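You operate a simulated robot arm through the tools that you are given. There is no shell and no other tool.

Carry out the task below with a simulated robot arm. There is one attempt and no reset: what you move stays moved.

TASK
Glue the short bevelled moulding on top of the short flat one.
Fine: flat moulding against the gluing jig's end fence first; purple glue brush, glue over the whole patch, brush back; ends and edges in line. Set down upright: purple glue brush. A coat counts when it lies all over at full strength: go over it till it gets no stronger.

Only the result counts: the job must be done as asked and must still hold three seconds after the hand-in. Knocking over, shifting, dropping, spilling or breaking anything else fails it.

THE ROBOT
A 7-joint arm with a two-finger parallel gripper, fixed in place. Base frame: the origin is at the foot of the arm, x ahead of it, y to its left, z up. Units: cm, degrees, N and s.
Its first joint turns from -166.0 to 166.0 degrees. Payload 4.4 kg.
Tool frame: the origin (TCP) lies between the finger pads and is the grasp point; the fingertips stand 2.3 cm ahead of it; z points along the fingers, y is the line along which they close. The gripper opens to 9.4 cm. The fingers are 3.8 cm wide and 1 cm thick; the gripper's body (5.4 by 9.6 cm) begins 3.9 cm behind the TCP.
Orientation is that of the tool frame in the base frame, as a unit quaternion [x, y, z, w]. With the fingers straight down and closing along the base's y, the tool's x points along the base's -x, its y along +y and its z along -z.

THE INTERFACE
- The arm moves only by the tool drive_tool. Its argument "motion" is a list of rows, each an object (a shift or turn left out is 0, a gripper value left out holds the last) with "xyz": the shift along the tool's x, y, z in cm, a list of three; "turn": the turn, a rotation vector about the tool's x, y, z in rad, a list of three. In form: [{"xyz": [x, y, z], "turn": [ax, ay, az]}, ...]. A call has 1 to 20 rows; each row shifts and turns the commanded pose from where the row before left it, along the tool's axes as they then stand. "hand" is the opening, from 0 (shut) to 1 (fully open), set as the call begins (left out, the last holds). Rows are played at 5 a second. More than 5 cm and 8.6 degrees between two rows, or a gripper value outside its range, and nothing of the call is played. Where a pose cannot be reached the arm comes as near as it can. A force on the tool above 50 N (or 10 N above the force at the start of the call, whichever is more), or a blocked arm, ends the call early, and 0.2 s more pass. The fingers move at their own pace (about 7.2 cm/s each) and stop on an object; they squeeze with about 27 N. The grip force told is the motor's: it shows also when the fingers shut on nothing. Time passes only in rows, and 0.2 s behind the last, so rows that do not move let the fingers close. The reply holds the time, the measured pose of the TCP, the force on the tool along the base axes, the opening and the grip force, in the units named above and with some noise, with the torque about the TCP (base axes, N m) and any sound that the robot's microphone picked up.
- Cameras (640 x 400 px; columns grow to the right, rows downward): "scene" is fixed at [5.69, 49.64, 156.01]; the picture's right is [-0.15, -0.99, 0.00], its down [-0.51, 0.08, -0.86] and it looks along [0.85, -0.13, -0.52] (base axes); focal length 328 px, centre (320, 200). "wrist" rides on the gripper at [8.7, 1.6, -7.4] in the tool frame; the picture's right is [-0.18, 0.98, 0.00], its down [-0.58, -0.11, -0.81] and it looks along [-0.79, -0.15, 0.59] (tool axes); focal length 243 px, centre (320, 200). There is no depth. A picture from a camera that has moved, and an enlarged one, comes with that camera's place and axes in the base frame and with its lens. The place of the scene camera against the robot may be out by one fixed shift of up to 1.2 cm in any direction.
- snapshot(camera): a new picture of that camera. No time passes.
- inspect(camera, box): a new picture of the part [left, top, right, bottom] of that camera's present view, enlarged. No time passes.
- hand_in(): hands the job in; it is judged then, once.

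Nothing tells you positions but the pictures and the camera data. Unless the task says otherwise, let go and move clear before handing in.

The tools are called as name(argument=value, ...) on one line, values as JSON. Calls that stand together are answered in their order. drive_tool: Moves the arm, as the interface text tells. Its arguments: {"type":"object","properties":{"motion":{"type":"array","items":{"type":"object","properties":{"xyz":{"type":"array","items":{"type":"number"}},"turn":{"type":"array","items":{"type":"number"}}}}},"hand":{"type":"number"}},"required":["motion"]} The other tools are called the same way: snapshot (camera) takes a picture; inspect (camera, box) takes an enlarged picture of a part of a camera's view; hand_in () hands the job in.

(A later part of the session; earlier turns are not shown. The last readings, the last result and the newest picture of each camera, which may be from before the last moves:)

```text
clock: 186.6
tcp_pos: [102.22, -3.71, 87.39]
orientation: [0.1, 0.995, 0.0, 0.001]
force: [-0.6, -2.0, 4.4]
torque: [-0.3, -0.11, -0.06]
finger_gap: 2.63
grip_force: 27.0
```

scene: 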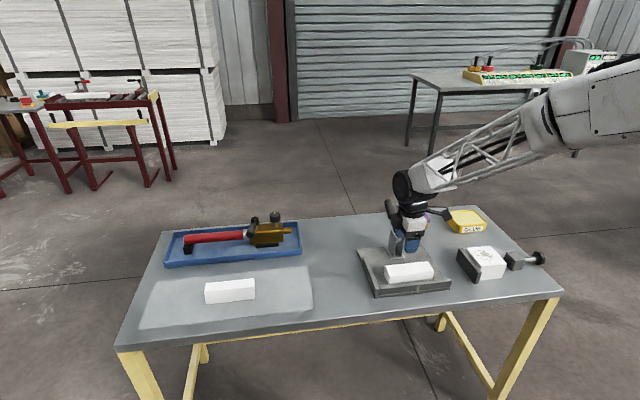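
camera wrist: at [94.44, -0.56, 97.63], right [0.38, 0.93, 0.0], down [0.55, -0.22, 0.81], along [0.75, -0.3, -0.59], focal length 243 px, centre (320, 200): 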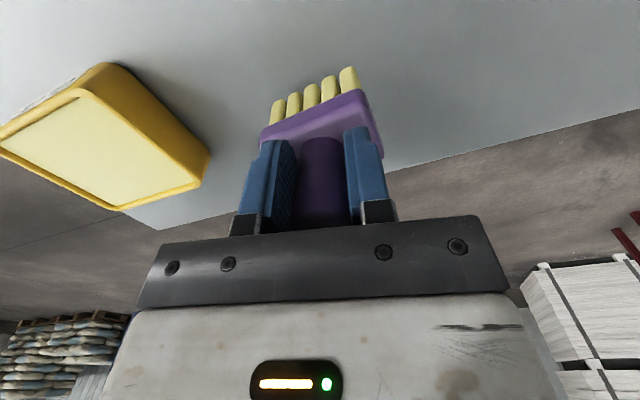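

Contact with the table (4.4 N). Releasing the brush, then rising straight up.

drive_tool(motion=[{"xyz": [0, 0, 0]}, {"xyz": [0, 0, 0]}, {"xyz": [0, 0, 0]}, {"xyz": [0, 0, 0]}], hand=1)

snapshot(camera="wrist")

inspect(camera="scene", box=[405, 195, 445, 235])

```text
clock: 187.6
tcp_pos: [102.18, -3.62, 87.38]
orientation: [0.1, 0.995, 0.0, 0.0]
force: [0.0, -0.2, 0.2]
torque: [-0.02, -0.02, 0.0]
finger_gap: 9.38
grip_force: 0.0
```

```text
taken
camera wrist: at [94.02, -0.28, 94.91], right [0.38, 0.93, 0.0], down [0.55, -0.22, 0.81], along [0.75, -0.3, -0.59], focal length 243 px, centre (320, 200)
```

wrist: 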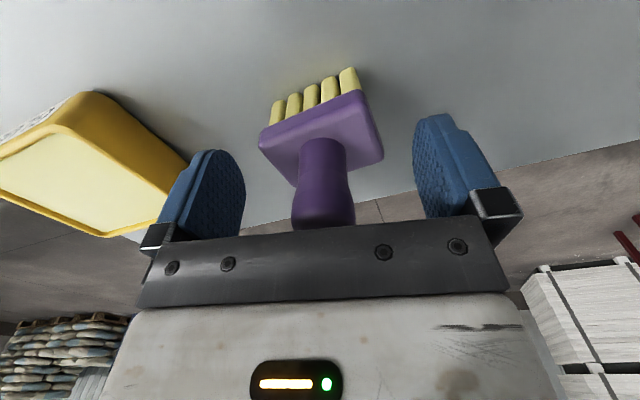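

```text
10.00 times, centred on (425, 215) of scene
camera zoom: at [5.69, 49.64, 156.01], right [-0.15, -0.99, 0.0], down [-0.51, 0.08, -0.86], along [0.85, -0.13, -0.52], focal length 3283 px, centre (-730, 50)
```

zoom: 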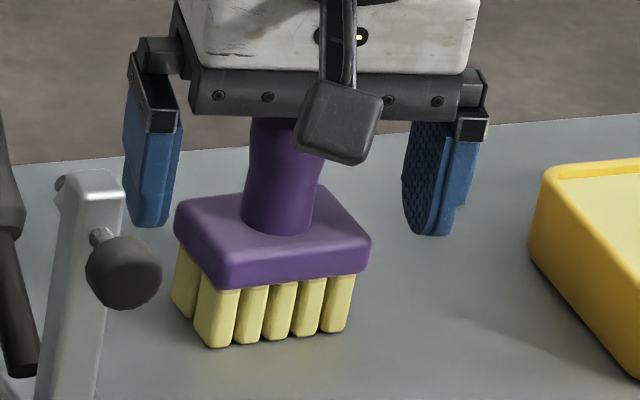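

The brush stands upright in its place. I'll rise, undo the wrist yaw and go take a close-up of the coat to judge both ends.

drive_tool(motion=[{"xyz": [0, 0, -1]}, {"xyz": [0, 0, -3]}, {"xyz": [0, 0, -4]}, {"xyz": [0, 0, -4]}, {"xyz": [0, 0, -4]}, {"xyz": [0, 0, -4]}, {"turn": [0, 0, -0.1]}, {"turn": [0, 0, -0.1]}, {"xyz": [4, 1.9, 0]}, {"xyz": [4, 1.9, 0]}, {"xyz": [4, 1.9, 0]}, {"xyz": [4, 1.9, 0]}, {"xyz": [4, 1.9, 0]}, {"xyz": [4, 1.9, 0]}, {"xyz": [4, 1.9, 0]}, {"xyz": [4, 1.9, 0]}, {"xyz": [4, 1.9, 0]}, {"xyz": [0, 0, 0]}])

drive_tool(motion=[{"xyz": [0, 1, 4]}, {"xyz": [0, 1, 4]}, {"xyz": [0, 0, 4]}, {"xyz": [0, 0, 1]}, {"xyz": [0, 0, 0]}])

snapshot(camera="wrist")

inspect(camera="wrist", box=[230, 40, 410, 180])

```text
clock: 191.4
tcp_pos: [66.04, 13.58, 107.23]
orientation: [0.0, 1.0, 0.0, 0.001]
force: [-0.5, 0.4, -0.1]
torque: [-0.04, -0.04, -0.02]
finger_gap: 9.39
grip_force: 0.0
```

```text
clock: 192.6
tcp_pos: [66.06, 15.24, 94.15]
orientation: [0.0, 1.0, 0.0, 0.001]
force: [0.0, -0.7, 0.6]
torque: [0.02, 0.02, 0.0]
finger_gap: 9.41
grip_force: 0.1
```

```text
taken
camera wrist: at [57.49, 16.87, 101.75], right [0.18, 0.98, 0.0], down [0.58, -0.11, 0.81], along [0.79, -0.15, -0.59], focal length 243 px, centre (320, 200)
```

wrist: 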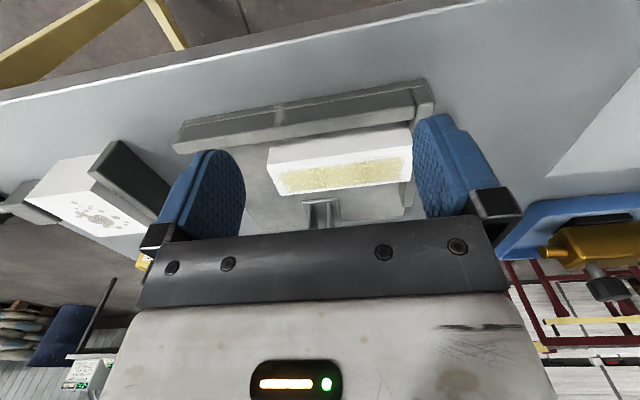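

```text
2.86 times, centred on (320, 110) of wrist
camera zoom: at [57.49, 16.87, 101.75], right [0.18, 0.98, 0.0], down [0.58, -0.11, 0.81], along [0.79, -0.15, -0.59], focal length 693 px, centre (320, 457)
```

zoom: 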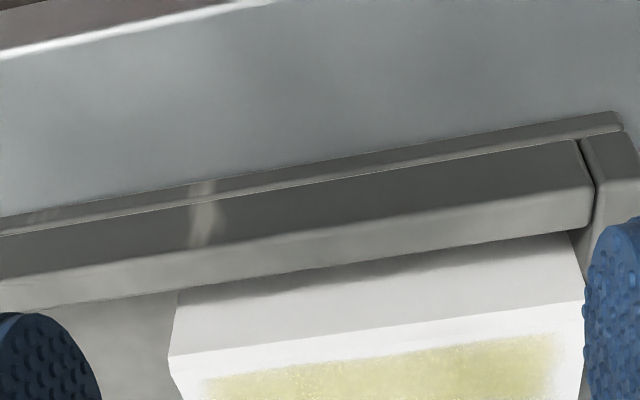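

The angle is too grazing; I'll raise and tilt the hand so the camera looks down on the coat.

drive_tool(motion=[{"xyz": [0, 0, -4]}, {"xyz": [-2, 0, -3]}, {"xyz": [-3, 0, 0]}, {"turn": [0, 0.14, 0]}, {"turn": [0, 0.14, 0]}, {"turn": [0, 0.14, 0]}, {"turn": [0, 0.14, 0]}, {"turn": [0, 0, 0]}])

snapshot(camera="wrist")

inspect(camera="wrist", box=[230, 110, 410, 230])

```text
clock: 194.4
tcp_pos: [71.14, 15.44, 101.3]
orientation: [0.0, 0.961, 0.0, -0.275]
force: [0.0, -0.1, 1.0]
torque: [-0.01, -0.01, 0.0]
finger_gap: 9.4
grip_force: 0.2
```

```text
taken
camera wrist: at [67.82, 17.15, 112.31], right [0.16, 0.98, -0.1], down [0.92, -0.11, 0.37], along [0.36, -0.15, -0.92], focal length 243 px, centre (320, 200)
```

wrist: 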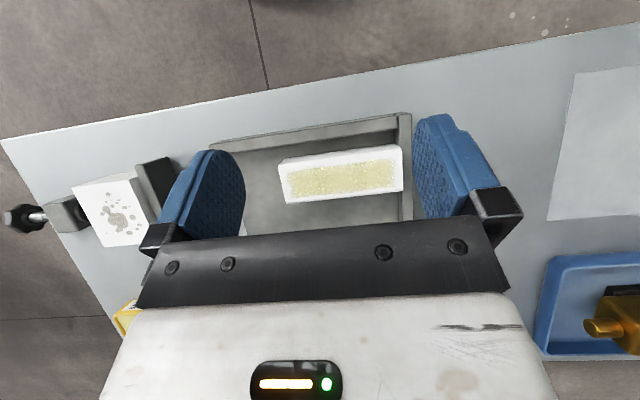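

```text
3.33 times, centred on (320, 170) of wrist
camera zoom: at [67.82, 17.15, 112.31], right [0.16, 0.98, -0.1], down [0.92, -0.11, 0.37], along [0.36, -0.15, -0.92], focal length 809 px, centre (320, 300)
```

zoom: 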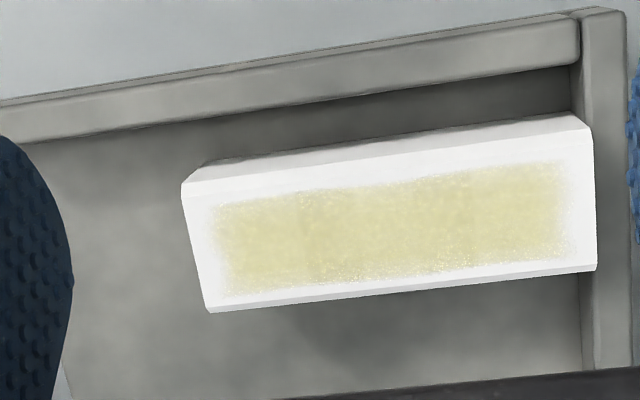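

inspect(camera="wrist", box=[276, 145, 346, 205])

inspect(camera="wrist", box=[340, 140, 410, 200])

```text
6.67 times, centred on (311, 175) of wrist
camera zoom: at [67.82, 17.15, 112.31], right [0.16, 0.98, -0.1], down [0.92, -0.11, 0.37], along [0.36, -0.15, -0.92], focal length 1618 px, centre (380, 367)
```

zoom: 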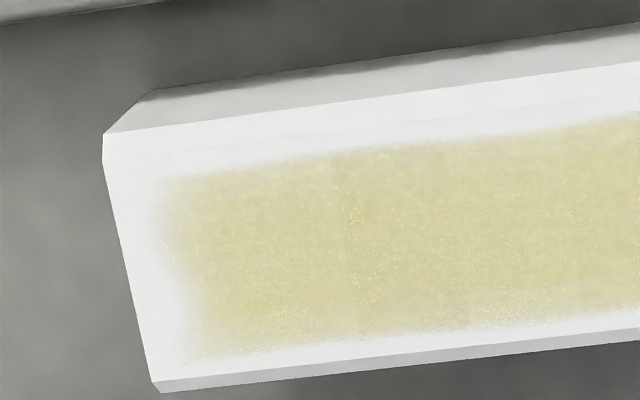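

```text
6.67 times, centred on (375, 170) of wrist
camera zoom: at [67.82, 17.15, 112.31], right [0.16, 0.98, -0.1], down [0.92, -0.11, 0.37], along [0.36, -0.15, -0.92], focal length 1618 px, centre (-47, 400)
```

zoom: 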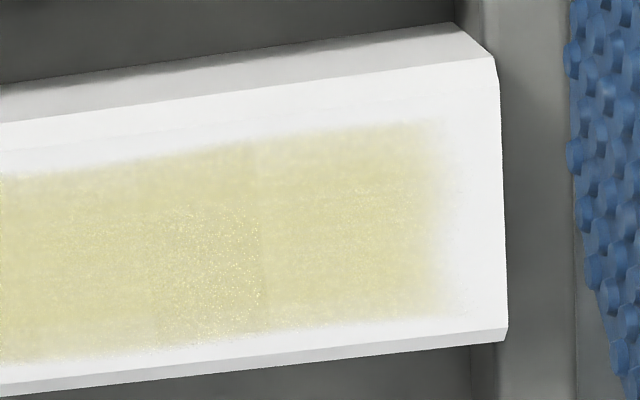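

The two end cells still show a faint seam against the middle, so I can't be sure they're at full strength. I'll fetch the brush again (gripping low so it can't slide up), reload, and go over both ends and the whole patch again.

drive_tool(motion=[{"turn": [0, -0.14, 0]}, {"turn": [0, -0.14, 0]}, {"turn": [0, -0.14, 0]}, {"turn": [0, -0.14, 0]}, {"xyz": [0, 0, -3.5]}, {"xyz": [0, 0, -3.5]}, {"xyz": [-3.88, -2.4, 0]}, {"xyz": [-3.88, -2.4, 0]}, {"xyz": [-3.88, -2.4, 0]}, {"xyz": [-3.88, -2.4, 0]}, {"xyz": [-3.88, -2.4, 0]}, {"xyz": [-3.88, -2.4, 0]}, {"xyz": [-3.88, -2.4, 0]}, {"xyz": [-3.88, -2.4, 0]}, {"xyz": [0, 0, 0]}, {"xyz": [0, 0, 4]}, {"xyz": [0, 0, 4]}, {"xyz": [0, 0, 4]}, {"xyz": [0, 0, 0]}], hand=1)

snapshot(camera="wrist")

inspect(camera="wrist", box=[260, 0, 380, 140])

```text
clock: 198.4
tcp_pos: [102.24, -3.89, 96.75]
orientation: [-0.001, 1.0, 0.0, 0.001]
force: [0.2, 0.0, 0.1]
torque: [0.01, 0.03, 0.04]
finger_gap: 9.4
grip_force: 0.1
```

```text
taken
camera wrist: at [93.59, -2.19, 104.24], right [0.18, 0.98, 0.0], down [0.58, -0.11, 0.81], along [0.79, -0.15, -0.59], focal length 243 px, centre (320, 200)
```

wrist: 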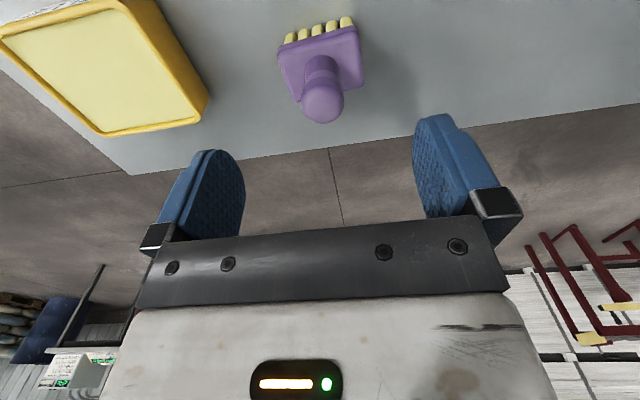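

```text
2.86 times, centred on (320, 70) of wrist
camera zoom: at [93.59, -2.19, 104.24], right [0.18, 0.98, 0.0], down [0.58, -0.11, 0.81], along [0.79, -0.15, -0.59], focal length 693 px, centre (320, 571)
```

zoom: 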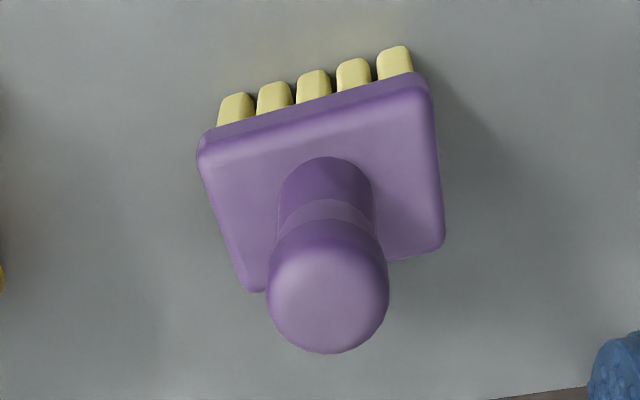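

The brush is within a couple of mm of its original spot. Descending lower than before and gripping.

drive_tool(motion=[{"xyz": [0, 0.1, 3]}, {"xyz": [0, 0, 3]}, {"xyz": [0, 0, 2]}, {"xyz": [0, 0, 0.8]}, {"xyz": [0, 0, 0.25]}, {"xyz": [0, 0, 0]}])

inspect(camera="scene", box=[400, 190, 450, 235])

```text
clock: 199.8
tcp_pos: [102.1, -3.79, 87.49]
orientation: [0.0, 1.0, 0.001, 0.001]
force: [0.9, -0.9, -0.4]
torque: [-0.03, 0.01, -0.02]
finger_gap: 9.41
grip_force: 0.2
```

```text
8.89 times, centred on (425, 212) of scene
camera zoom: at [5.69, 49.64, 156.01], right [-0.15, -0.99, 0.0], down [-0.51, 0.08, -0.86], along [0.85, -0.13, -0.52], focal length 2918 px, centre (-613, 89)
```

zoom: 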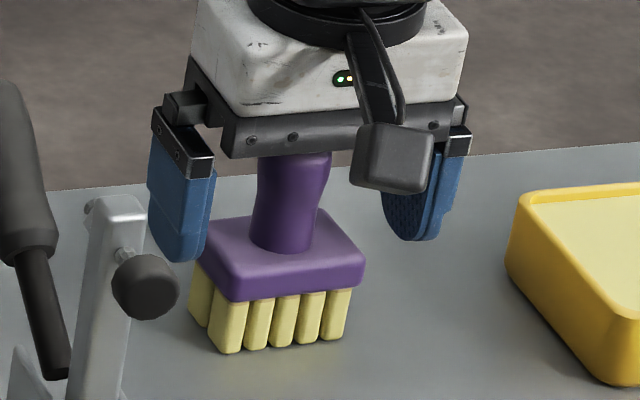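

drive_tool(motion=[{"xyz": [0, 0, 0]}, {"xyz": [0, 0, 0]}, {"xyz": [0, 0, 0]}, {"xyz": [0, 0, 0]}], hand=0)

drive_tool(motion=[{"xyz": [0, 0, -1]}, {"xyz": [0, 0, -3]}, {"xyz": [0, 0, -3]}, {"xyz": [0.5, -4.3, 0]}, {"xyz": [0.5, -4.3, 0]}, {"xyz": [0.5, -4.3, 0]}, {"xyz": [0.4, -4.3, 0]}, {"xyz": [0, 0, 0]}, {"xyz": [0, 0, 1.5]}, {"xyz": [0, 0, 1]}, {"xyz": [0, 0, 0.4]}, {"xyz": [0, 0, 0]}])

inspect(camera="scene", box=[400, 170, 520, 245])

```text
clock: 200.8
tcp_pos: [102.09, -3.69, 87.48]
orientation: [0.0, 1.0, 0.0, 0.001]
force: [1.6, 0.1, -0.2]
torque: [-0.15, 0.01, -0.01]
finger_gap: 2.72
grip_force: 27.5
```

```text
clock: 203.4
tcp_pos: [100.32, -20.88, 91.56]
orientation: [0.0, 1.0, 0.0, 0.001]
force: [0.1, 0.4, -1.2]
torque: [-0.04, 0.01, 0.0]
finger_gap: 2.7
grip_force: 26.6
```

```text
5.33 times, centred on (460, 208) of scene
camera zoom: at [5.69, 49.64, 156.01], right [-0.15, -0.99, 0.0], down [-0.51, 0.08, -0.86], along [0.85, -0.13, -0.52], focal length 1751 px, centre (-427, 160)
```

zoom: 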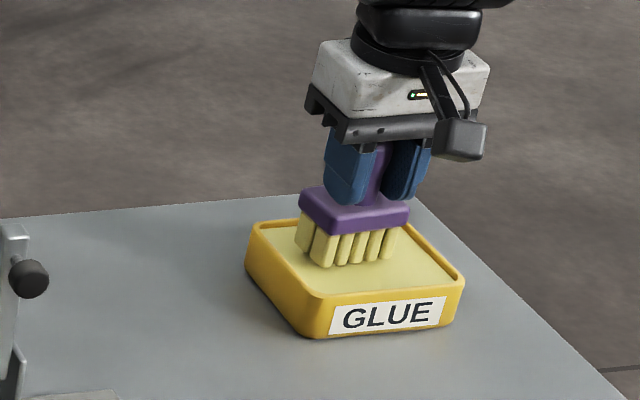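

drive_tool(motion=[{"xyz": [0, 0, 0.2]}, {"xyz": [0, 0, 0.15]}, {"xyz": [0, 0, 0.1]}, {"xyz": [0, 0, 0]}])

```text
clock: 204.4
tcp_pos: [100.12, -20.97, 91.13]
orientation: [0.0, 1.0, -0.001, 0.001]
force: [1.1, -0.2, -1.8]
torque: [0.01, 0.01, -0.02]
finger_gap: 2.72
grip_force: 27.4
```

drive_tool(motion=[{"xyz": [0, 0, 0.1]}, {"xyz": [0, 0, 0.05]}, {"xyz": [0, 0, 0]}])

```text
clock: 205.2
tcp_pos: [100.29, -21.02, 91.12]
orientation: [0.0, 1.0, 0.0, 0.002]
force: [-3.0, 2.4, 10.9]
torque: [0.24, 0.19, 0.02]
finger_gap: 2.71
grip_force: 27.4
```

Contact (11 N). Wiping, then back to the moulding.

drive_tool(motion=[{"xyz": [0, 0.5, 0]}, {"xyz": [0, 0.5, 0]}, {"xyz": [0, -0.7, 0]}, {"xyz": [0, -0.8, 0]}, {"xyz": [0, 0.5, 0]}, {"xyz": [0, 0, 0]}, {"xyz": [0, 0, -1]}, {"xyz": [0, 0, -4]}, {"xyz": [0, 0, -4]}, {"xyz": [0, 0, -4]}, {"xyz": [0, 0, 0]}])

drive_tool(motion=[{"xyz": [2.7, 3.562, 0]}, {"xyz": [2.7, 3.562, 0]}, {"xyz": [2.7, 3.562, 0]}, {"xyz": [2.7, 3.562, 0]}, {"xyz": [2.7, 3.562, 0]}, {"xyz": [2.7, 3.562, 0]}, {"xyz": [2.7, 3.562, 0]}, {"xyz": [2.7, 3.562, 0]}, {"xyz": [2.7, 3.562, 0]}, {"xyz": [0, -1.3, 0]}, {"xyz": [0, 0, 4]}, {"xyz": [0, 0, 4]}, {"xyz": [0, 0, 2.9]}, {"xyz": [0, 0, 0]}, {"xyz": [0, 0, 0]}])

inspect(camera="scene", box=[360, 220, 450, 300])

```text
clock: 207.6
tcp_pos: [100.09, -21.0, 103.79]
orientation: [-0.001, 1.0, 0.0, 0.001]
force: [-0.8, -0.1, -1.5]
torque: [0.02, 0.04, 0.01]
finger_gap: 2.69
grip_force: 26.4
```

```text
clock: 210.8
tcp_pos: [76.08, 9.68, 92.73]
orientation: [0.0, 1.0, 0.0, 0.001]
force: [0.0, 0.8, -1.4]
torque: [0.02, -0.04, -0.01]
finger_gap: 2.69
grip_force: 26.9
```

```text
5.00 times, centred on (405, 260) of scene
camera zoom: at [5.69, 49.64, 156.01], right [-0.15, -0.99, 0.0], down [-0.51, 0.08, -0.86], along [0.85, -0.13, -0.52], focal length 1642 px, centre (-105, -100)
```

zoom: 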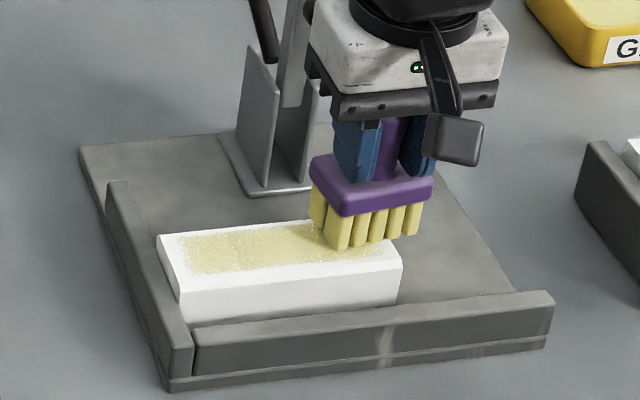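

Just above the surface. Lowering by small steps to contact.

drive_tool(motion=[{"xyz": [0, 0, 0.15]}, {"xyz": [0, 0, 0.1]}, {"xyz": [0, 0, 0]}])

```text
clock: 211.6
tcp_pos: [76.13, 9.85, 92.62]
orientation: [0.0, 1.0, 0.0, 0.001]
force: [2.6, -1.3, 13.1]
torque: [0.23, -0.18, -0.06]
finger_gap: 2.68
grip_force: 26.9
```

drive_tool(motion=[{"xyz": [0, 0.25, 0]}, {"xyz": [0, 0.25, 0]}, {"xyz": [0, 0.25, 0]}, {"xyz": [0, 0.25, 0]}, {"xyz": [0, 0.25, 0]}, {"xyz": [0, 0.25, 0]}, {"xyz": [0, 0.25, 0]}, {"xyz": [0, 0.25, 0]}, {"xyz": [0, 0, -0.3]}, {"xyz": [0.7, -2, 0]}, {"xyz": [0, 0, 0.3]}, {"xyz": [0, 0.25, 0]}, {"xyz": [0, 0.25, 0]}, {"xyz": [0, 0.25, 0]}, {"xyz": [0, 0.25, 0]}, {"xyz": [0, 0.25, 0]}, {"xyz": [0, 0.25, 0]}, {"xyz": [0, 0.25, 0]}, {"xyz": [0, 0.25, 0]}])

drive_tool(motion=[{"xyz": [0, 0, -0.3]}, {"xyz": [-1.4, -2, 0]}, {"xyz": [0, 0, 0.3]}, {"xyz": [0, 0.25, 0]}, {"xyz": [0, 0.25, 0]}, {"xyz": [0, 0.25, 0]}, {"xyz": [0, 0.25, 0]}, {"xyz": [0, 0.25, 0]}, {"xyz": [0, 0.25, 0]}, {"xyz": [0, 0.25, 0]}, {"xyz": [0, 0.25, 0]}])

```text
clock: 215.6
tcp_pos: [75.3, 11.82, 92.72]
orientation: [0.0, 1.0, 0.0, 0.001]
force: [-0.2, -6.3, 9.2]
torque: [-0.44, -0.09, -0.12]
finger_gap: 2.66
grip_force: 26.7
```

```text
clock: 218.0
tcp_pos: [76.8, 11.88, 92.91]
orientation: [0.0, 1.0, 0.0, 0.001]
force: [2.4, -9.4, 19.5]
torque: [-0.21, -0.14, -0.1]
finger_gap: 2.68
grip_force: 26.9
```

Good contact. Now a full stroke to the fence in this lane, then short strokes at the fence end.

drive_tool(motion=[{"xyz": [0, 0, -0.03]}, {"xyz": [0, 0.6, 0]}, {"xyz": [0, 0.6, 0]}, {"xyz": [0, 0.6, 0]}, {"xyz": [0, 0.6, 0]}, {"xyz": [0, 0.6, 0]}, {"xyz": [0, 0.6, 0]}, {"xyz": [0, 0.6, 0]}, {"xyz": [0, 0.6, 0]}, {"xyz": [0, 0.6, 0]}, {"xyz": [0, 0.6, 0]}, {"xyz": [0, 0.6, 0]}, {"xyz": [0, 0.6, 0]}, {"xyz": [0, 0.6, 0]}, {"xyz": [0, 0.6, 0]}, {"xyz": [0, 0.6, 0]}, {"xyz": [0, 0.2, 0]}])

drive_tool(motion=[{"xyz": [0, 0, -0.3]}, {"xyz": [0.7, -2.2, 0]}, {"xyz": [0, 0, 0.3]}, {"xyz": [0, 0, 0]}])

```text
clock: 221.6
tcp_pos: [76.86, 21.07, 92.85]
orientation: [0.0, 1.0, 0.0, 0.001]
force: [-0.3, 0.0, -1.3]
torque: [0.01, 0.02, 0.03]
finger_gap: 2.64
grip_force: 26.9
```

```text
clock: 222.6
tcp_pos: [76.09, 18.72, 92.86]
orientation: [0.0, 1.0, 0.0, 0.001]
force: [0.6, -0.5, -0.9]
torque: [0.01, 0.02, 0.0]
finger_gap: 2.66
grip_force: 26.8
```

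drive_tool(motion=[{"xyz": [0, 0, 0.1]}, {"xyz": [0, 0, 0.1]}, {"xyz": [0, 0, 0]}])

```text
clock: 223.4
tcp_pos: [76.09, 18.83, 92.71]
orientation: [0.0, 1.0, 0.0, 0.002]
force: [-4.6, -1.1, 13.5]
torque: [-0.14, 0.22, -0.06]
finger_gap: 2.65
grip_force: 27.0
```

Contact at the fence end (13.5 N). Short strokes there with contact checks.

drive_tool(motion=[{"xyz": [0, 0.25, 0]}, {"xyz": [0, 0.25, 0]}, {"xyz": [0, 0.25, 0]}, {"xyz": [0, 0.25, 0]}, {"xyz": [0, 0.25, 0]}, {"xyz": [0, 0.25, 0]}, {"xyz": [0, 0.25, 0]}, {"xyz": [0, 0.25, 0]}])

drive_tool(motion=[{"xyz": [0, 0, -0.3]}, {"xyz": [0.7, -2, 0]}, {"xyz": [0, 0, 0.34]}, {"xyz": [0, 0.25, 0]}, {"xyz": [0, 0.25, 0]}, {"xyz": [0, 0.25, 0]}, {"xyz": [0, 0.25, 0]}, {"xyz": [0, 0.25, 0]}, {"xyz": [0, 0.25, 0]}, {"xyz": [0, 0.25, 0]}, {"xyz": [0, 0.25, 0]}])

```text
clock: 225.2
tcp_pos: [75.9, 20.83, 92.78]
orientation: [0.0, 1.0, 0.0, 0.0]
force: [1.6, -12.4, 20.8]
torque: [-0.57, -0.28, -0.16]
finger_gap: 2.65
grip_force: 27.4
```

```text
clock: 227.6
tcp_pos: [75.31, 20.64, 92.64]
orientation: [-0.001, 1.0, 0.0, 0.001]
force: [-0.6, -5.8, 9.2]
torque: [-0.35, -0.22, -0.19]
finger_gap: 2.67
grip_force: 27.4
```

drive_tool(motion=[{"xyz": [0, 0, -0.3]}, {"xyz": [-1.4, -2, 0]}, {"xyz": [0, 0, 0.34]}, {"xyz": [0, 0.25, 0]}, {"xyz": [0, 0.25, 0]}, {"xyz": [0, 0.25, 0]}, {"xyz": [0, 0.25, 0]}, {"xyz": [0, 0.25, 0]}, {"xyz": [0, 0.25, 0]}, {"xyz": [0, 0.25, 0]}, {"xyz": [0, 0.25, 0]}])

drive_tool(motion=[{"xyz": [0, 0, -0.4]}, {"xyz": [0.35, -3.4, 0]}, {"xyz": [0.35, -3.4, 0]}, {"xyz": [0, -3.4, 0]}, {"xyz": [0, 0, 0.25]}, {"xyz": [0, 0, 0.17]}, {"xyz": [0, 0.6, 0]}, {"xyz": [0, 0.6, 0]}, {"xyz": [0, 0.6, 0]}, {"xyz": [0, 0.6, 0]}, {"xyz": [0, 0.6, 0]}, {"xyz": [0, 0.6, 0]}, {"xyz": [0, 0.6, 0]}, {"xyz": [0, 0.6, 0]}])

```text
clock: 230.0
tcp_pos: [76.68, 20.85, 92.48]
orientation: [0.0, 1.0, 0.001, 0.002]
force: [0.4, -11.4, 21.7]
torque: [-0.58, -0.12, -0.06]
finger_gap: 2.66
grip_force: 27.0
```

```text
clock: 233.0
tcp_pos: [75.94, 15.46, 92.5]
orientation: [0.0, 1.0, 0.0, 0.001]
force: [-0.3, -10.1, 18.5]
torque: [-0.4, -0.37, -0.19]
finger_gap: 2.65
grip_force: 26.8
```

Good firm contact now. Finishing this full-length stroke, then two more full strokes in near/far lanes.

drive_tool(motion=[{"xyz": [0, 0.6, 0]}, {"xyz": [0, 0.6, 0]}, {"xyz": [0, 0.6, 0]}, {"xyz": [0, 0.6, 0]}, {"xyz": [0, 0.6, 0]}, {"xyz": [0, 0.6, 0]}, {"xyz": [0, 0.6, 0]}, {"xyz": [0, 0.6, 0]}, {"xyz": [0, 0.5, 0]}])

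drive_tool(motion=[{"xyz": [0, 0, -0.4]}, {"xyz": [0.35, -3.4, 0]}, {"xyz": [0.35, -3.4, 0]}, {"xyz": [0, -3.4, 0]}, {"xyz": [0, 0, 0.25]}, {"xyz": [0, 0, 0.17]}, {"xyz": [0, 0.73, 0]}, {"xyz": [0, 0.73, 0]}, {"xyz": [0, 0.73, 0]}, {"xyz": [0, 0.73, 0]}, {"xyz": [0, 0.73, 0]}, {"xyz": [0, 0.73, 0]}, {"xyz": [0, 0.73, 0]}, {"xyz": [0, 0.73, 0]}, {"xyz": [0, 0.73, 0]}, {"xyz": [0, 0.73, 0]}, {"xyz": [0, 0.73, 0]}, {"xyz": [0, 0.73, 0]}, {"xyz": [0, 0.73, 0]}, {"xyz": [0, 0.73, 0]}])

drive_tool(motion=[{"xyz": [0, 0, -0.4]}, {"xyz": [-0.5, -3.4, 0]}, {"xyz": [-0.5, -3.4, 0]}, {"xyz": [-0.4, -3.4, 0]}, {"xyz": [0, 0, 0.25]}, {"xyz": [0, 0, 0.15]}, {"xyz": [0, 0.73, 0]}, {"xyz": [0, 0.73, 0]}, {"xyz": [0, 0.73, 0]}, {"xyz": [0, 0.73, 0]}, {"xyz": [0, 0.73, 0]}, {"xyz": [0, 0.73, 0]}, {"xyz": [0, 0.73, 0]}, {"xyz": [0, 0.73, 0]}, {"xyz": [0, 0.73, 0]}, {"xyz": [0, 0.73, 0]}, {"xyz": [0, 0.73, 0]}, {"xyz": [0, 0.73, 0]}, {"xyz": [0, 0.73, 0]}, {"xyz": [0, 0.73, 0]}])

```text
clock: 235.0
tcp_pos: [75.97, 20.75, 92.5]
orientation: [0.0, 1.0, 0.0, 0.001]
force: [-1.0, -11.6, 18.8]
torque: [-0.52, -0.32, -0.18]
finger_gap: 2.65
grip_force: 26.5
```

```text
clock: 239.2
tcp_pos: [75.35, 20.91, 92.42]
orientation: [-0.001, 1.0, 0.0, -0.001]
force: [-0.2, 0.1, -1.5]
torque: [0.0, 0.0, -0.02]
finger_gap: 2.67
grip_force: 26.4
```

```text
clock: 243.4
tcp_pos: [76.81, 20.79, 92.45]
orientation: [0.0, 1.0, 0.0, 0.001]
force: [-0.2, 0.2, -1.7]
torque: [-0.01, 0.0, 0.0]
finger_gap: 2.64
grip_force: 27.2
```

drive_tool(motion=[{"xyz": [0, 0, -2]}, {"xyz": [0, -1, -4]}, {"xyz": [1, -4, -2]}, {"xyz": [1, -4, 0]}, {"xyz": [1, -4, 0]}, {"xyz": [0, -2, 0]}, {"xyz": [0, 0, 0]}])

snapshot(camera="wrist")

inspect(camera="wrist", box=[330, 0, 540, 110])

inspect(camera="scene", box=[375, 255, 425, 285])

```text
clock: 245.0
tcp_pos: [73.7, 5.74, 100.56]
orientation: [0.0, 1.0, 0.0, 0.0]
force: [-0.1, -0.2, -2.3]
torque: [0.0, 0.03, 0.0]
finger_gap: 2.61
grip_force: 26.7
```

```text
taken
camera wrist: at [65.07, 7.41, 108.1], right [0.18, 0.98, 0.0], down [0.58, -0.11, 0.81], along [0.79, -0.15, -0.59], focal length 243 px, centre (320, 200)
```

wrist: 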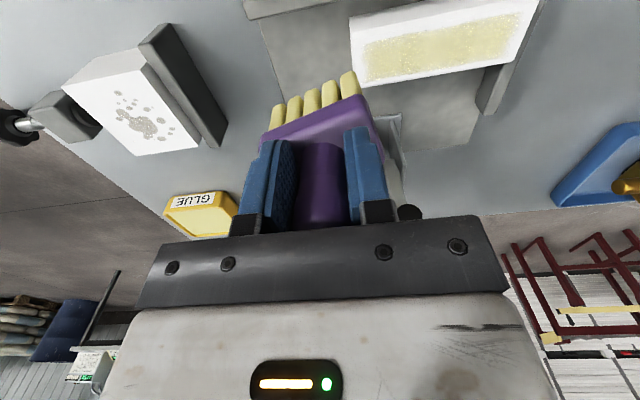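

```text
3.05 times, centred on (435, 55) of wrist
camera zoom: at [65.07, 7.41, 108.1], right [0.18, 0.98, 0.0], down [0.58, -0.11, 0.81], along [0.79, -0.15, -0.59], focal length 739 px, centre (-30, 642)
```

zoom: 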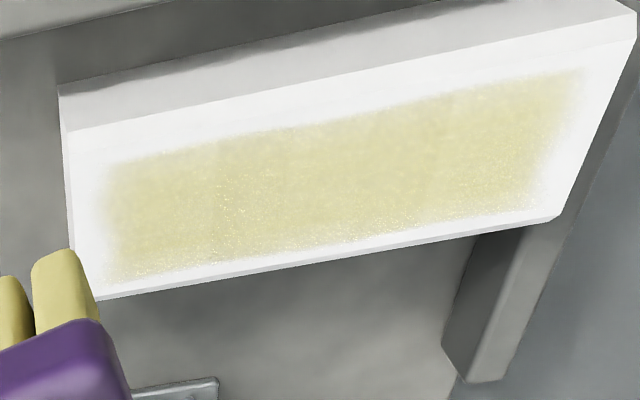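

```text
12.80 times, centred on (400, 270) of scene
camera zoom: at [5.69, 49.64, 156.01], right [-0.15, -0.99, 0.0], down [-0.51, 0.08, -0.86], along [0.85, -0.13, -0.52], focal length 4203 px, centre (-704, -696)
```

zoom: 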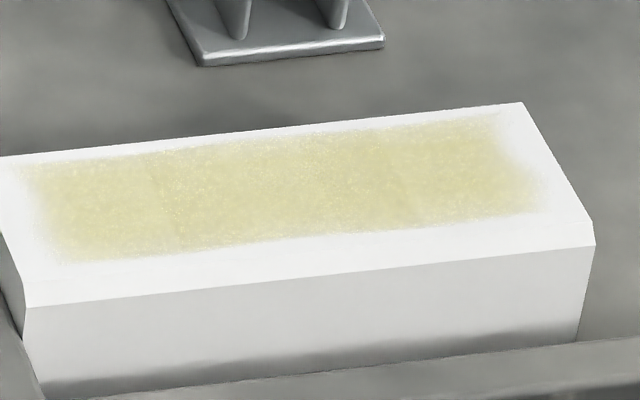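

The coat is even and unchanged after the extra passes, so it is at full strength. Returning the brush: over to its place with a 16° wrist turn to straighten it.

drive_tool(motion=[{"xyz": [0, 0, -4.5]}, {"xyz": [-4.07, -1.36, 0]}, {"xyz": [-4.07, -1.36, 0]}, {"xyz": [-4.07, -1.36, 0]}, {"xyz": [-4.07, -1.36, 0]}, {"xyz": [-4.07, -1.36, 0]}, {"xyz": [-4.07, -1.36, 0]}, {"xyz": [-4.07, -1.36, 0]}, {"turn": [0, 0, 0.14]}, {"turn": [0, 0, 0.14]}, {"xyz": [0, 0, 0]}, {"xyz": [0, 0, 4]}, {"xyz": [0, 0, 4]}, {"xyz": [0, 0, 4]}, {"xyz": [0, 0, 3]}, {"xyz": [0, 0, 0]}, {"xyz": [0, 0, 0]}])

inspect(camera="scene", box=[390, 170, 470, 240])

```text
clock: 248.6
tcp_pos: [101.91, -3.73, 89.62]
orientation: [0.14, 0.99, 0.0, 0.0]
force: [-0.1, 0.0, -1.7]
torque: [-0.01, -0.01, 0.03]
finger_gap: 2.63
grip_force: 26.9
```

```text
5.71 times, centred on (430, 205) of scene
camera zoom: at [5.69, 49.64, 156.01], right [-0.15, -0.99, 0.0], down [-0.51, 0.08, -0.86], along [0.85, -0.13, -0.52], focal length 1876 px, centre (-309, 171)
```

zoom: 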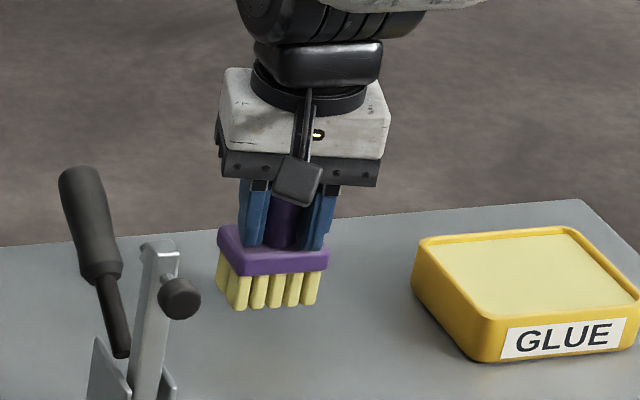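

drive_tool(motion=[{"xyz": [-0.24, 0.07, 0.8]}, {"xyz": [0, 0, 0.6]}, {"xyz": [0, 0, 0.3]}, {"xyz": [0, 0, 0.2]}, {"xyz": [0, 0, 0]}])

drive_tool(motion=[{"xyz": [0, 0, 0.1]}, {"xyz": [0, 0, 0.1]}, {"xyz": [0, 0, 0]}])

```text
clock: 249.8
tcp_pos: [102.34, -3.78, 87.82]
orientation: [0.14, 0.99, 0.0, 0.002]
force: [0.0, -0.2, -1.9]
torque: [0.02, -0.01, -0.02]
finger_gap: 2.62
grip_force: 27.5
```

```text
clock: 250.6
tcp_pos: [102.56, -3.76, 87.81]
orientation: [0.14, 0.99, -0.001, 0.001]
force: [0.4, -0.6, -1.4]
torque: [-0.01, 0.0, 0.01]
finger_gap: 2.65
grip_force: 27.3
```

drive_tool(motion=[{"xyz": [0, 0, 0.1]}, {"xyz": [0, 0, 0.1]}, {"xyz": [0, 0, 0]}])

inspect(camera="scene", box=[405, 195, 445, 235])

```text
clock: 251.4
tcp_pos: [102.47, -3.88, 87.7]
orientation: [0.139, 0.99, 0.0, 0.002]
force: [0.3, 1.1, -1.5]
torque: [0.01, -0.01, 0.0]
finger_gap: 2.66
grip_force: 27.5
```

```text
10.00 times, centred on (425, 215) of scene
camera zoom: at [5.69, 49.64, 156.01], right [-0.15, -0.99, 0.0], down [-0.51, 0.08, -0.86], along [0.85, -0.13, -0.52], focal length 3283 px, centre (-730, 50)
```

zoom: 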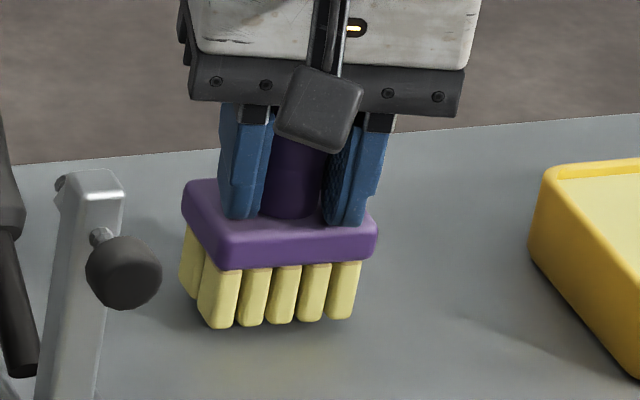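

drive_tool(motion=[{"xyz": [0.19, -0.05, 0.2]}, {"xyz": [0, 0, 0.2]}, {"xyz": [0, 0, 0.1]}, {"xyz": [0, 0, 0]}])

drive_tool(motion=[{"xyz": [0, 0, 0.07]}, {"xyz": [0, 0, 0.07]}, {"xyz": [0, 0, 0]}])

```text
clock: 252.4
tcp_pos: [102.32, -3.83, 87.08]
orientation: [0.14, 0.99, 0.0, 0.0]
force: [-0.7, -0.5, -1.6]
torque: [-0.01, 0.02, 0.03]
finger_gap: 2.66
grip_force: 26.4
```

```text
clock: 253.2
tcp_pos: [102.19, -3.72, 87.13]
orientation: [0.14, 0.99, 0.001, 0.001]
force: [1.3, -4.5, 7.4]
torque: [-0.39, -0.28, -0.09]
finger_gap: 2.64
grip_force: 27.1
```

Contact with the table (7 N). Releasing and checking.

drive_tool(motion=[{"xyz": [0, 0, 0]}, {"xyz": [0, 0, 0]}, {"xyz": [0, 0, 0]}, {"xyz": [0, 0, 0]}], hand=1)

drive_tool(motion=[{"xyz": [0, 0, -1]}, {"xyz": [0, 0, -3]}, {"xyz": [0, 0, -4]}, {"xyz": [0, 0, -4]}, {"xyz": [0, 0, -4]}, {"xyz": [0, 0, -4]}, {"turn": [0, 0, -0.14]}, {"turn": [0, 0, -0.14]}, {"xyz": [0, 0, 0]}])

snapshot(camera="wrist")

inspect(camera="scene", box=[390, 170, 510, 245])

```text
clock: 254.2
tcp_pos: [102.18, -3.7, 86.95]
orientation: [0.14, 0.99, 0.0, 0.001]
force: [1.3, 0.2, 0.4]
torque: [-0.01, -0.02, -0.02]
finger_gap: 9.42
grip_force: 0.1
```

```text
clock: 256.2
tcp_pos: [102.23, -3.62, 107.26]
orientation: [0.0, 1.0, 0.0, 0.001]
force: [0.4, 0.2, -0.2]
torque: [-0.01, 0.02, 0.01]
finger_gap: 9.4
grip_force: 0.0
```

```text
taken
camera wrist: at [93.52, -2.01, 114.71], right [0.18, 0.98, 0.0], down [0.58, -0.11, 0.81], along [0.79, -0.15, -0.59], focal length 243 px, centre (320, 200)
```

wrist: 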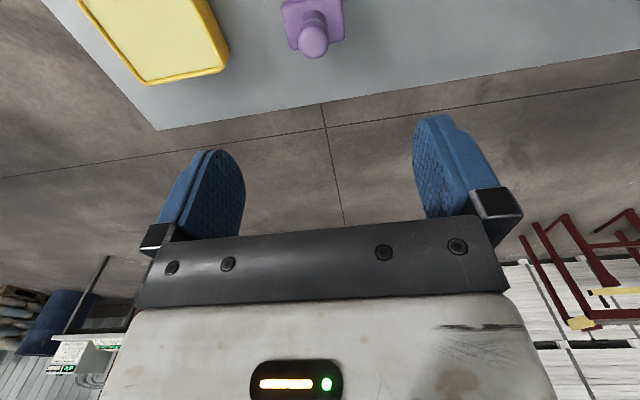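

```text
5.33 times, centred on (450, 208) of scene
camera zoom: at [5.69, 49.64, 156.01], right [-0.15, -0.99, 0.0], down [-0.51, 0.08, -0.86], along [0.85, -0.13, -0.52], focal length 1751 px, centre (-373, 160)
```

zoom: 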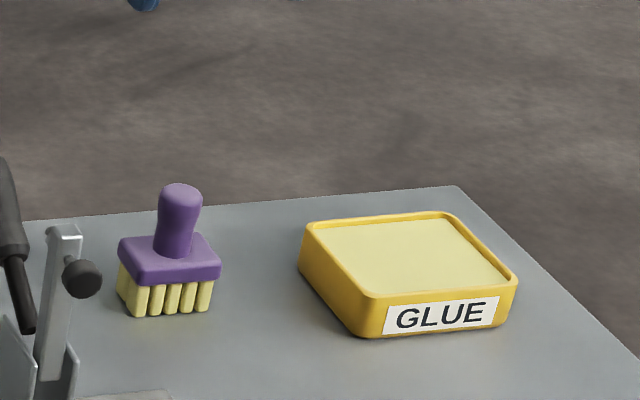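

The brush is upright in its place and the tub unmoved. Next I go for the bevelled moulding: back over the jig at height, yaw 90°, and along +y.

drive_tool(motion=[{"xyz": [0, 0, -3]}, {"xyz": [3.5, 2.39, 0]}, {"xyz": [3.5, 2.39, 0]}, {"xyz": [3.5, 2.39, 0]}, {"xyz": [3.5, 2.39, 0]}, {"xyz": [3.5, 2.39, 0]}, {"xyz": [3.5, 2.39, 0]}, {"xyz": [3.5, 2.39, 0]}, {"turn": [0, 0, -0.1428]}, {"turn": [0, 0, -0.1428]}, {"turn": [0, 0, -0.1428]}, {"turn": [0, 0, -0.1428]}, {"turn": [0, 0, -0.1428]}, {"turn": [0, 0, -0.1428]}, {"turn": [0, 0, -0.1428]}, {"turn": [0, 0, -0.1428]}, {"turn": [0, 0, -0.1428]}, {"turn": [0, 0, -0.1428]}, {"turn": [0, 0, -0.1428]}, {"xyz": [0, 0, 0]}])

drive_tool(motion=[{"xyz": [-4.6, 0, 1]}, {"xyz": [-4.6, 0, 1]}, {"xyz": [-4.6, 0, 1]}, {"xyz": [-4.6, 0, 1]}, {"xyz": [-4.6, 0, 1]}, {"xyz": [-4.6, 0, 1]}, {"xyz": [-4.6, 0, 1]}, {"xyz": [-4.6, 0, 1]}, {"xyz": [-4.6, 0, 1]}, {"xyz": [-4.6, 0, 1]}, {"xyz": [0, 0, 0]}])

snapshot(camera="wrist")

inspect(camera="wrist", box=[240, 0, 400, 160])

```text
clock: 260.4
tcp_pos: [77.73, 13.03, 109.87]
orientation: [-0.707, 0.707, -0.001, 0.0]
force: [1.0, -0.1, 0.1]
torque: [-0.03, 0.0, 0.0]
finger_gap: 9.41
grip_force: 0.2
```

```text
clock: 262.8
tcp_pos: [77.83, 59.25, 99.9]
orientation: [-0.707, 0.707, -0.001, 0.0]
force: [-0.3, 0.2, 0.8]
torque: [-0.02, 0.03, -0.02]
finger_gap: 9.41
grip_force: 0.1
```

```text
taken
camera wrist: at [76.13, 50.65, 107.5], right [-0.98, 0.18, 0.0], down [0.11, 0.58, 0.81], along [0.15, 0.79, -0.59], focal length 243 px, centre (320, 200)
```

wrist: 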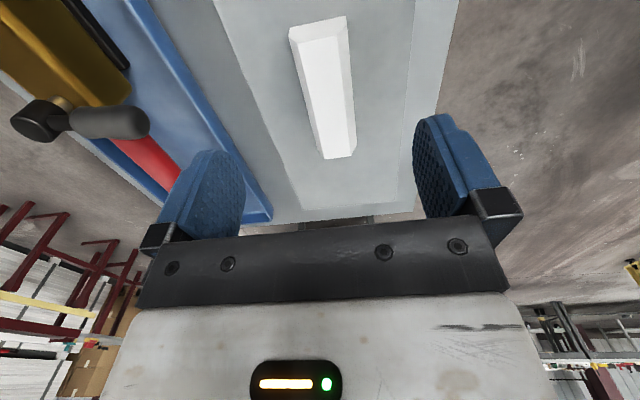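

```text
2.50 times, centred on (320, 80) of wrist
camera zoom: at [76.13, 50.65, 107.5], right [-0.98, 0.18, 0.0], down [0.11, 0.58, 0.81], along [0.15, 0.79, -0.59], focal length 606 px, centre (320, 500)
```

zoom: 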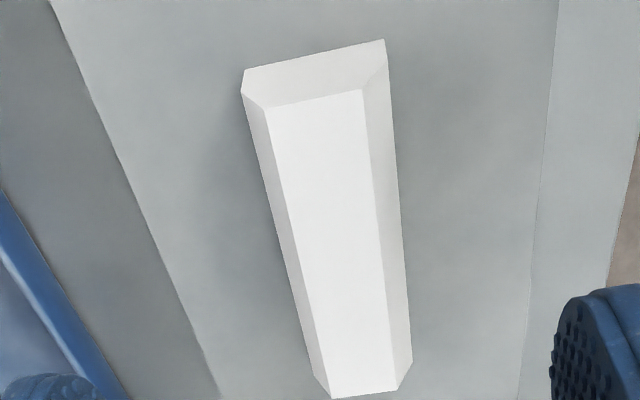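

The bevelled piece: centre (77.9, 66.1), y 59.1–73.1, base ≈ z 80.2, top ≈ 84.2. I'll go above its centre and descend part way.

drive_tool(motion=[{"xyz": [-3.6, -0.1, 0]}, {"xyz": [-3.6, 0, 0]}, {"xyz": [0, 0, 4]}, {"xyz": [0, 0, 4]}, {"xyz": [0, 0, 2.5]}, {"xyz": [0, 0, 0]}, {"xyz": [0, 0, 0]}])

snapshot(camera="wrist")

inspect(camera="scene", box=[180, 220, 300, 310])

```text
clock: 264.4
tcp_pos: [77.74, 66.32, 89.34]
orientation: [-0.707, 0.707, 0.0, 0.001]
force: [-0.3, -0.5, 0.1]
torque: [-0.02, 0.03, -0.01]
finger_gap: 9.39
grip_force: 0.0
```

```text
taken
camera wrist: at [76.1, 57.78, 96.85], right [-0.98, 0.18, 0.0], down [0.11, 0.58, 0.81], along [0.15, 0.79, -0.59], focal length 243 px, centre (320, 200)
```

wrist: 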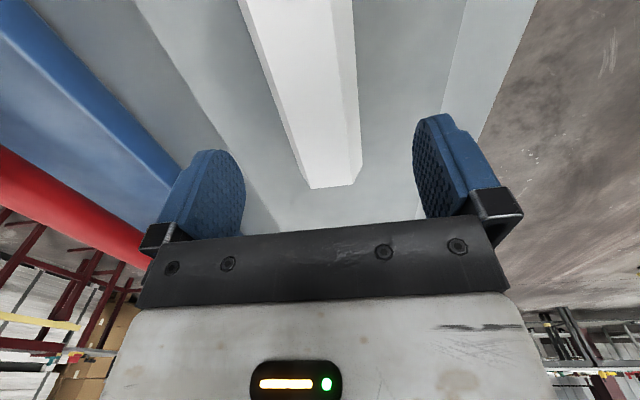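

```text
4.44 times, centred on (240, 265) of scene
camera zoom: at [5.69, 49.64, 156.01], right [-0.15, -0.99, 0.0], down [-0.51, 0.08, -0.86], along [0.85, -0.13, -0.52], focal length 1459 px, centre (676, -89)
```

zoom: 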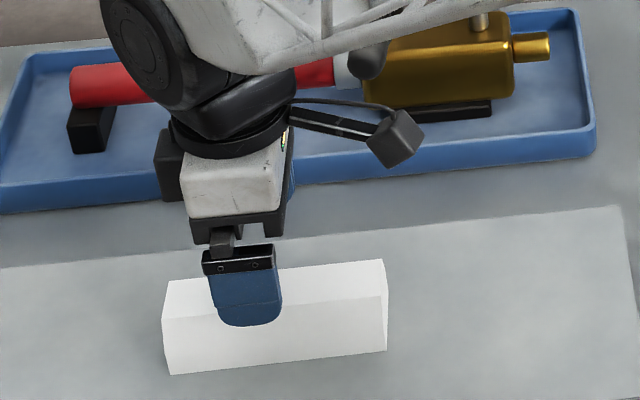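

drive_tool(motion=[{"xyz": [0, -0.2, 2.5]}, {"xyz": [0, 0, 2]}, {"xyz": [0, 0, 1]}, {"xyz": [0, 0, 0.4]}, {"xyz": [0, 0, 0]}])

snapshot(camera="wrist")

inspect(camera="scene", box=[190, 240, 280, 310])

```text
clock: 265.6
tcp_pos: [78.14, 66.22, 83.77]
orientation: [-0.707, 0.707, 0.0, 0.0]
force: [0.4, 0.1, -0.4]
torque: [0.01, 0.03, 0.01]
finger_gap: 9.38
grip_force: 0.0
```

```text
taken
camera wrist: at [76.5, 57.61, 91.16], right [-0.98, 0.18, 0.0], down [0.11, 0.58, 0.81], along [0.15, 0.79, -0.59], focal length 243 px, centre (320, 200)
```

wrist: 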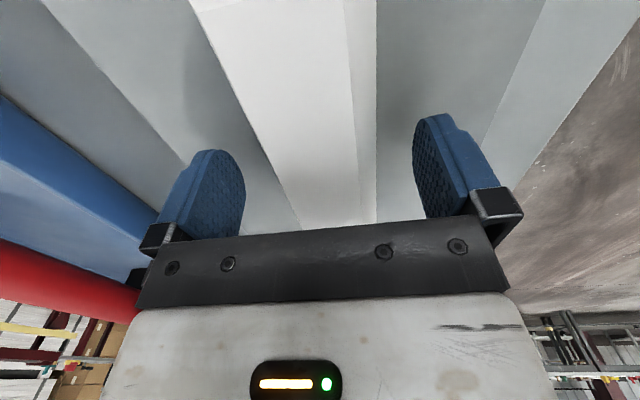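

```text
5.71 times, centred on (235, 275) of scene
camera zoom: at [5.69, 49.64, 156.01], right [-0.15, -0.99, 0.0], down [-0.51, 0.08, -0.86], along [0.85, -0.13, -0.52], focal length 1876 px, centre (806, -229)
```

zoom: 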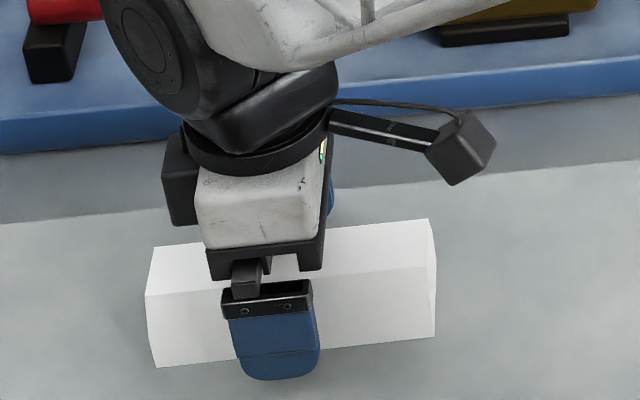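

drive_tool(motion=[{"xyz": [0, 0.05, 0.25]}, {"xyz": [0, 0, 0.2]}, {"xyz": [0, 0, 0]}, {"xyz": [0, 0, 0]}])

```text
clock: 266.6
tcp_pos: [78.07, 66.11, 83.17]
orientation: [-0.707, 0.707, 0.0, 0.001]
force: [0.4, 0.4, 0.8]
torque: [-0.02, -0.01, 0.01]
finger_gap: 9.39
grip_force: 0.0
```

Tips are ~0.6 cm above the table beside the moulding. Closing.

drive_tool(motion=[{"xyz": [0, 0, 0]}, {"xyz": [0, 0, 0]}, {"xyz": [0, 0, 0]}, {"xyz": [0, 0, 0]}], hand=0)

snapshot(camera="wrist")

inspect(camera="scene", box=[190, 240, 280, 310])

```text
clock: 267.6
tcp_pos: [78.05, 66.3, 83.15]
orientation: [0.707, -0.707, 0.001, -0.001]
force: [0.7, 1.1, 0.8]
torque: [0.03, 0.07, 0.0]
finger_gap: 5.34
grip_force: 27.2
```

```text
taken
camera wrist: at [76.45, 57.57, 90.7], right [-0.98, 0.18, 0.0], down [0.11, 0.58, 0.81], along [0.15, 0.79, -0.59], focal length 243 px, centre (320, 200)
```

wrist: 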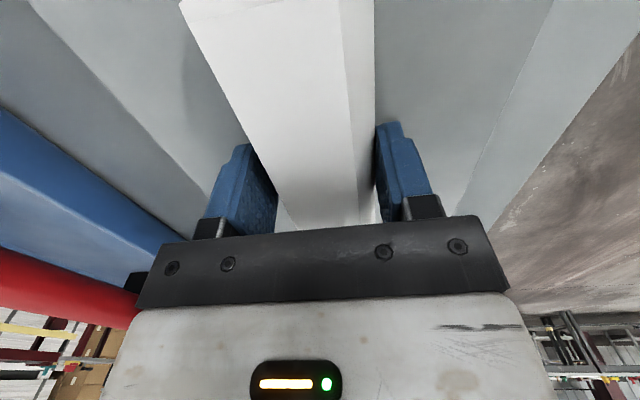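

```text
5.71 times, centred on (235, 275) of scene
camera zoom: at [5.69, 49.64, 156.01], right [-0.15, -0.99, 0.0], down [-0.51, 0.08, -0.86], along [0.85, -0.13, -0.52], focal length 1876 px, centre (806, -229)
```

zoom: 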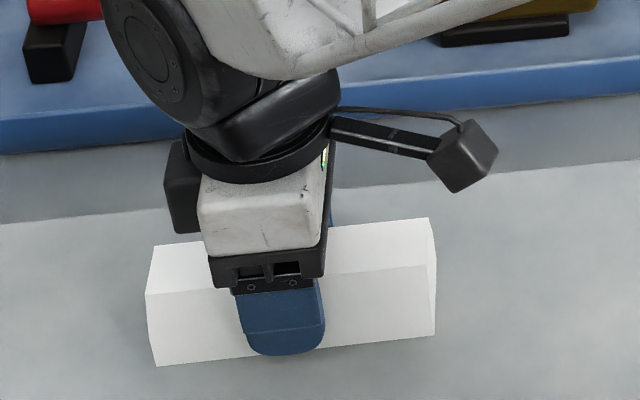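

Gripped; the bevelled piece is 5.34 cm wide versus 4.96 for the flat, so I'll centre it. Lifting straight up, then carrying it along -y toward the jig at a safe height.

drive_tool(motion=[{"xyz": [0, 0, -0.5]}, {"xyz": [0, 0, -1.5]}, {"xyz": [0, 0, -4]}, {"xyz": [0, 0, -4]}, {"xyz": [0, 0, -4]}, {"xyz": [0, 0, -3]}, {"xyz": [0, 0, 0]}])

inspect(camera="scene", box=[170, 180, 300, 290])

snapshot(camera="wrist")

```text
clock: 269.2
tcp_pos: [77.74, 66.03, 100.13]
orientation: [-0.707, 0.707, 0.0, 0.001]
force: [0.0, 0.7, -2.9]
torque: [-0.01, 0.01, 0.04]
finger_gap: 5.38
grip_force: 27.0
```

```text
3.64 times, centred on (235, 235) of scene
camera zoom: at [5.69, 49.64, 156.01], right [-0.15, -0.99, 0.0], down [-0.51, 0.08, -0.86], along [0.85, -0.13, -0.52], focal length 1194 px, centre (629, 73)
```

zoom: 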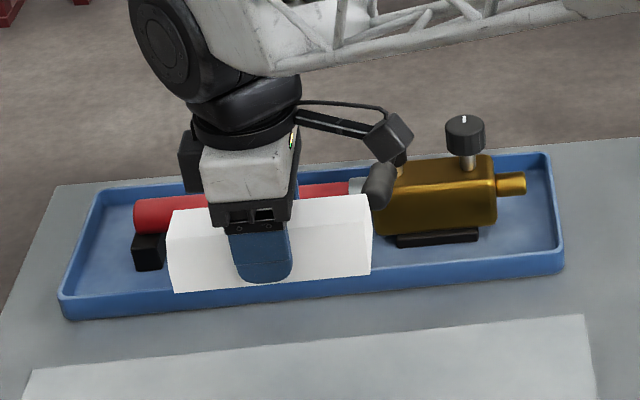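

```text
taken
camera wrist: at [76.2, 57.5, 107.73], right [-0.98, 0.18, 0.0], down [0.11, 0.58, 0.81], along [0.15, 0.79, -0.59], focal length 243 px, centre (320, 200)
```

wrist: 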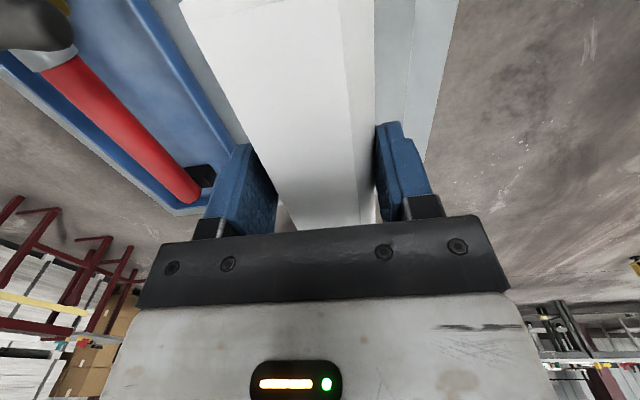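

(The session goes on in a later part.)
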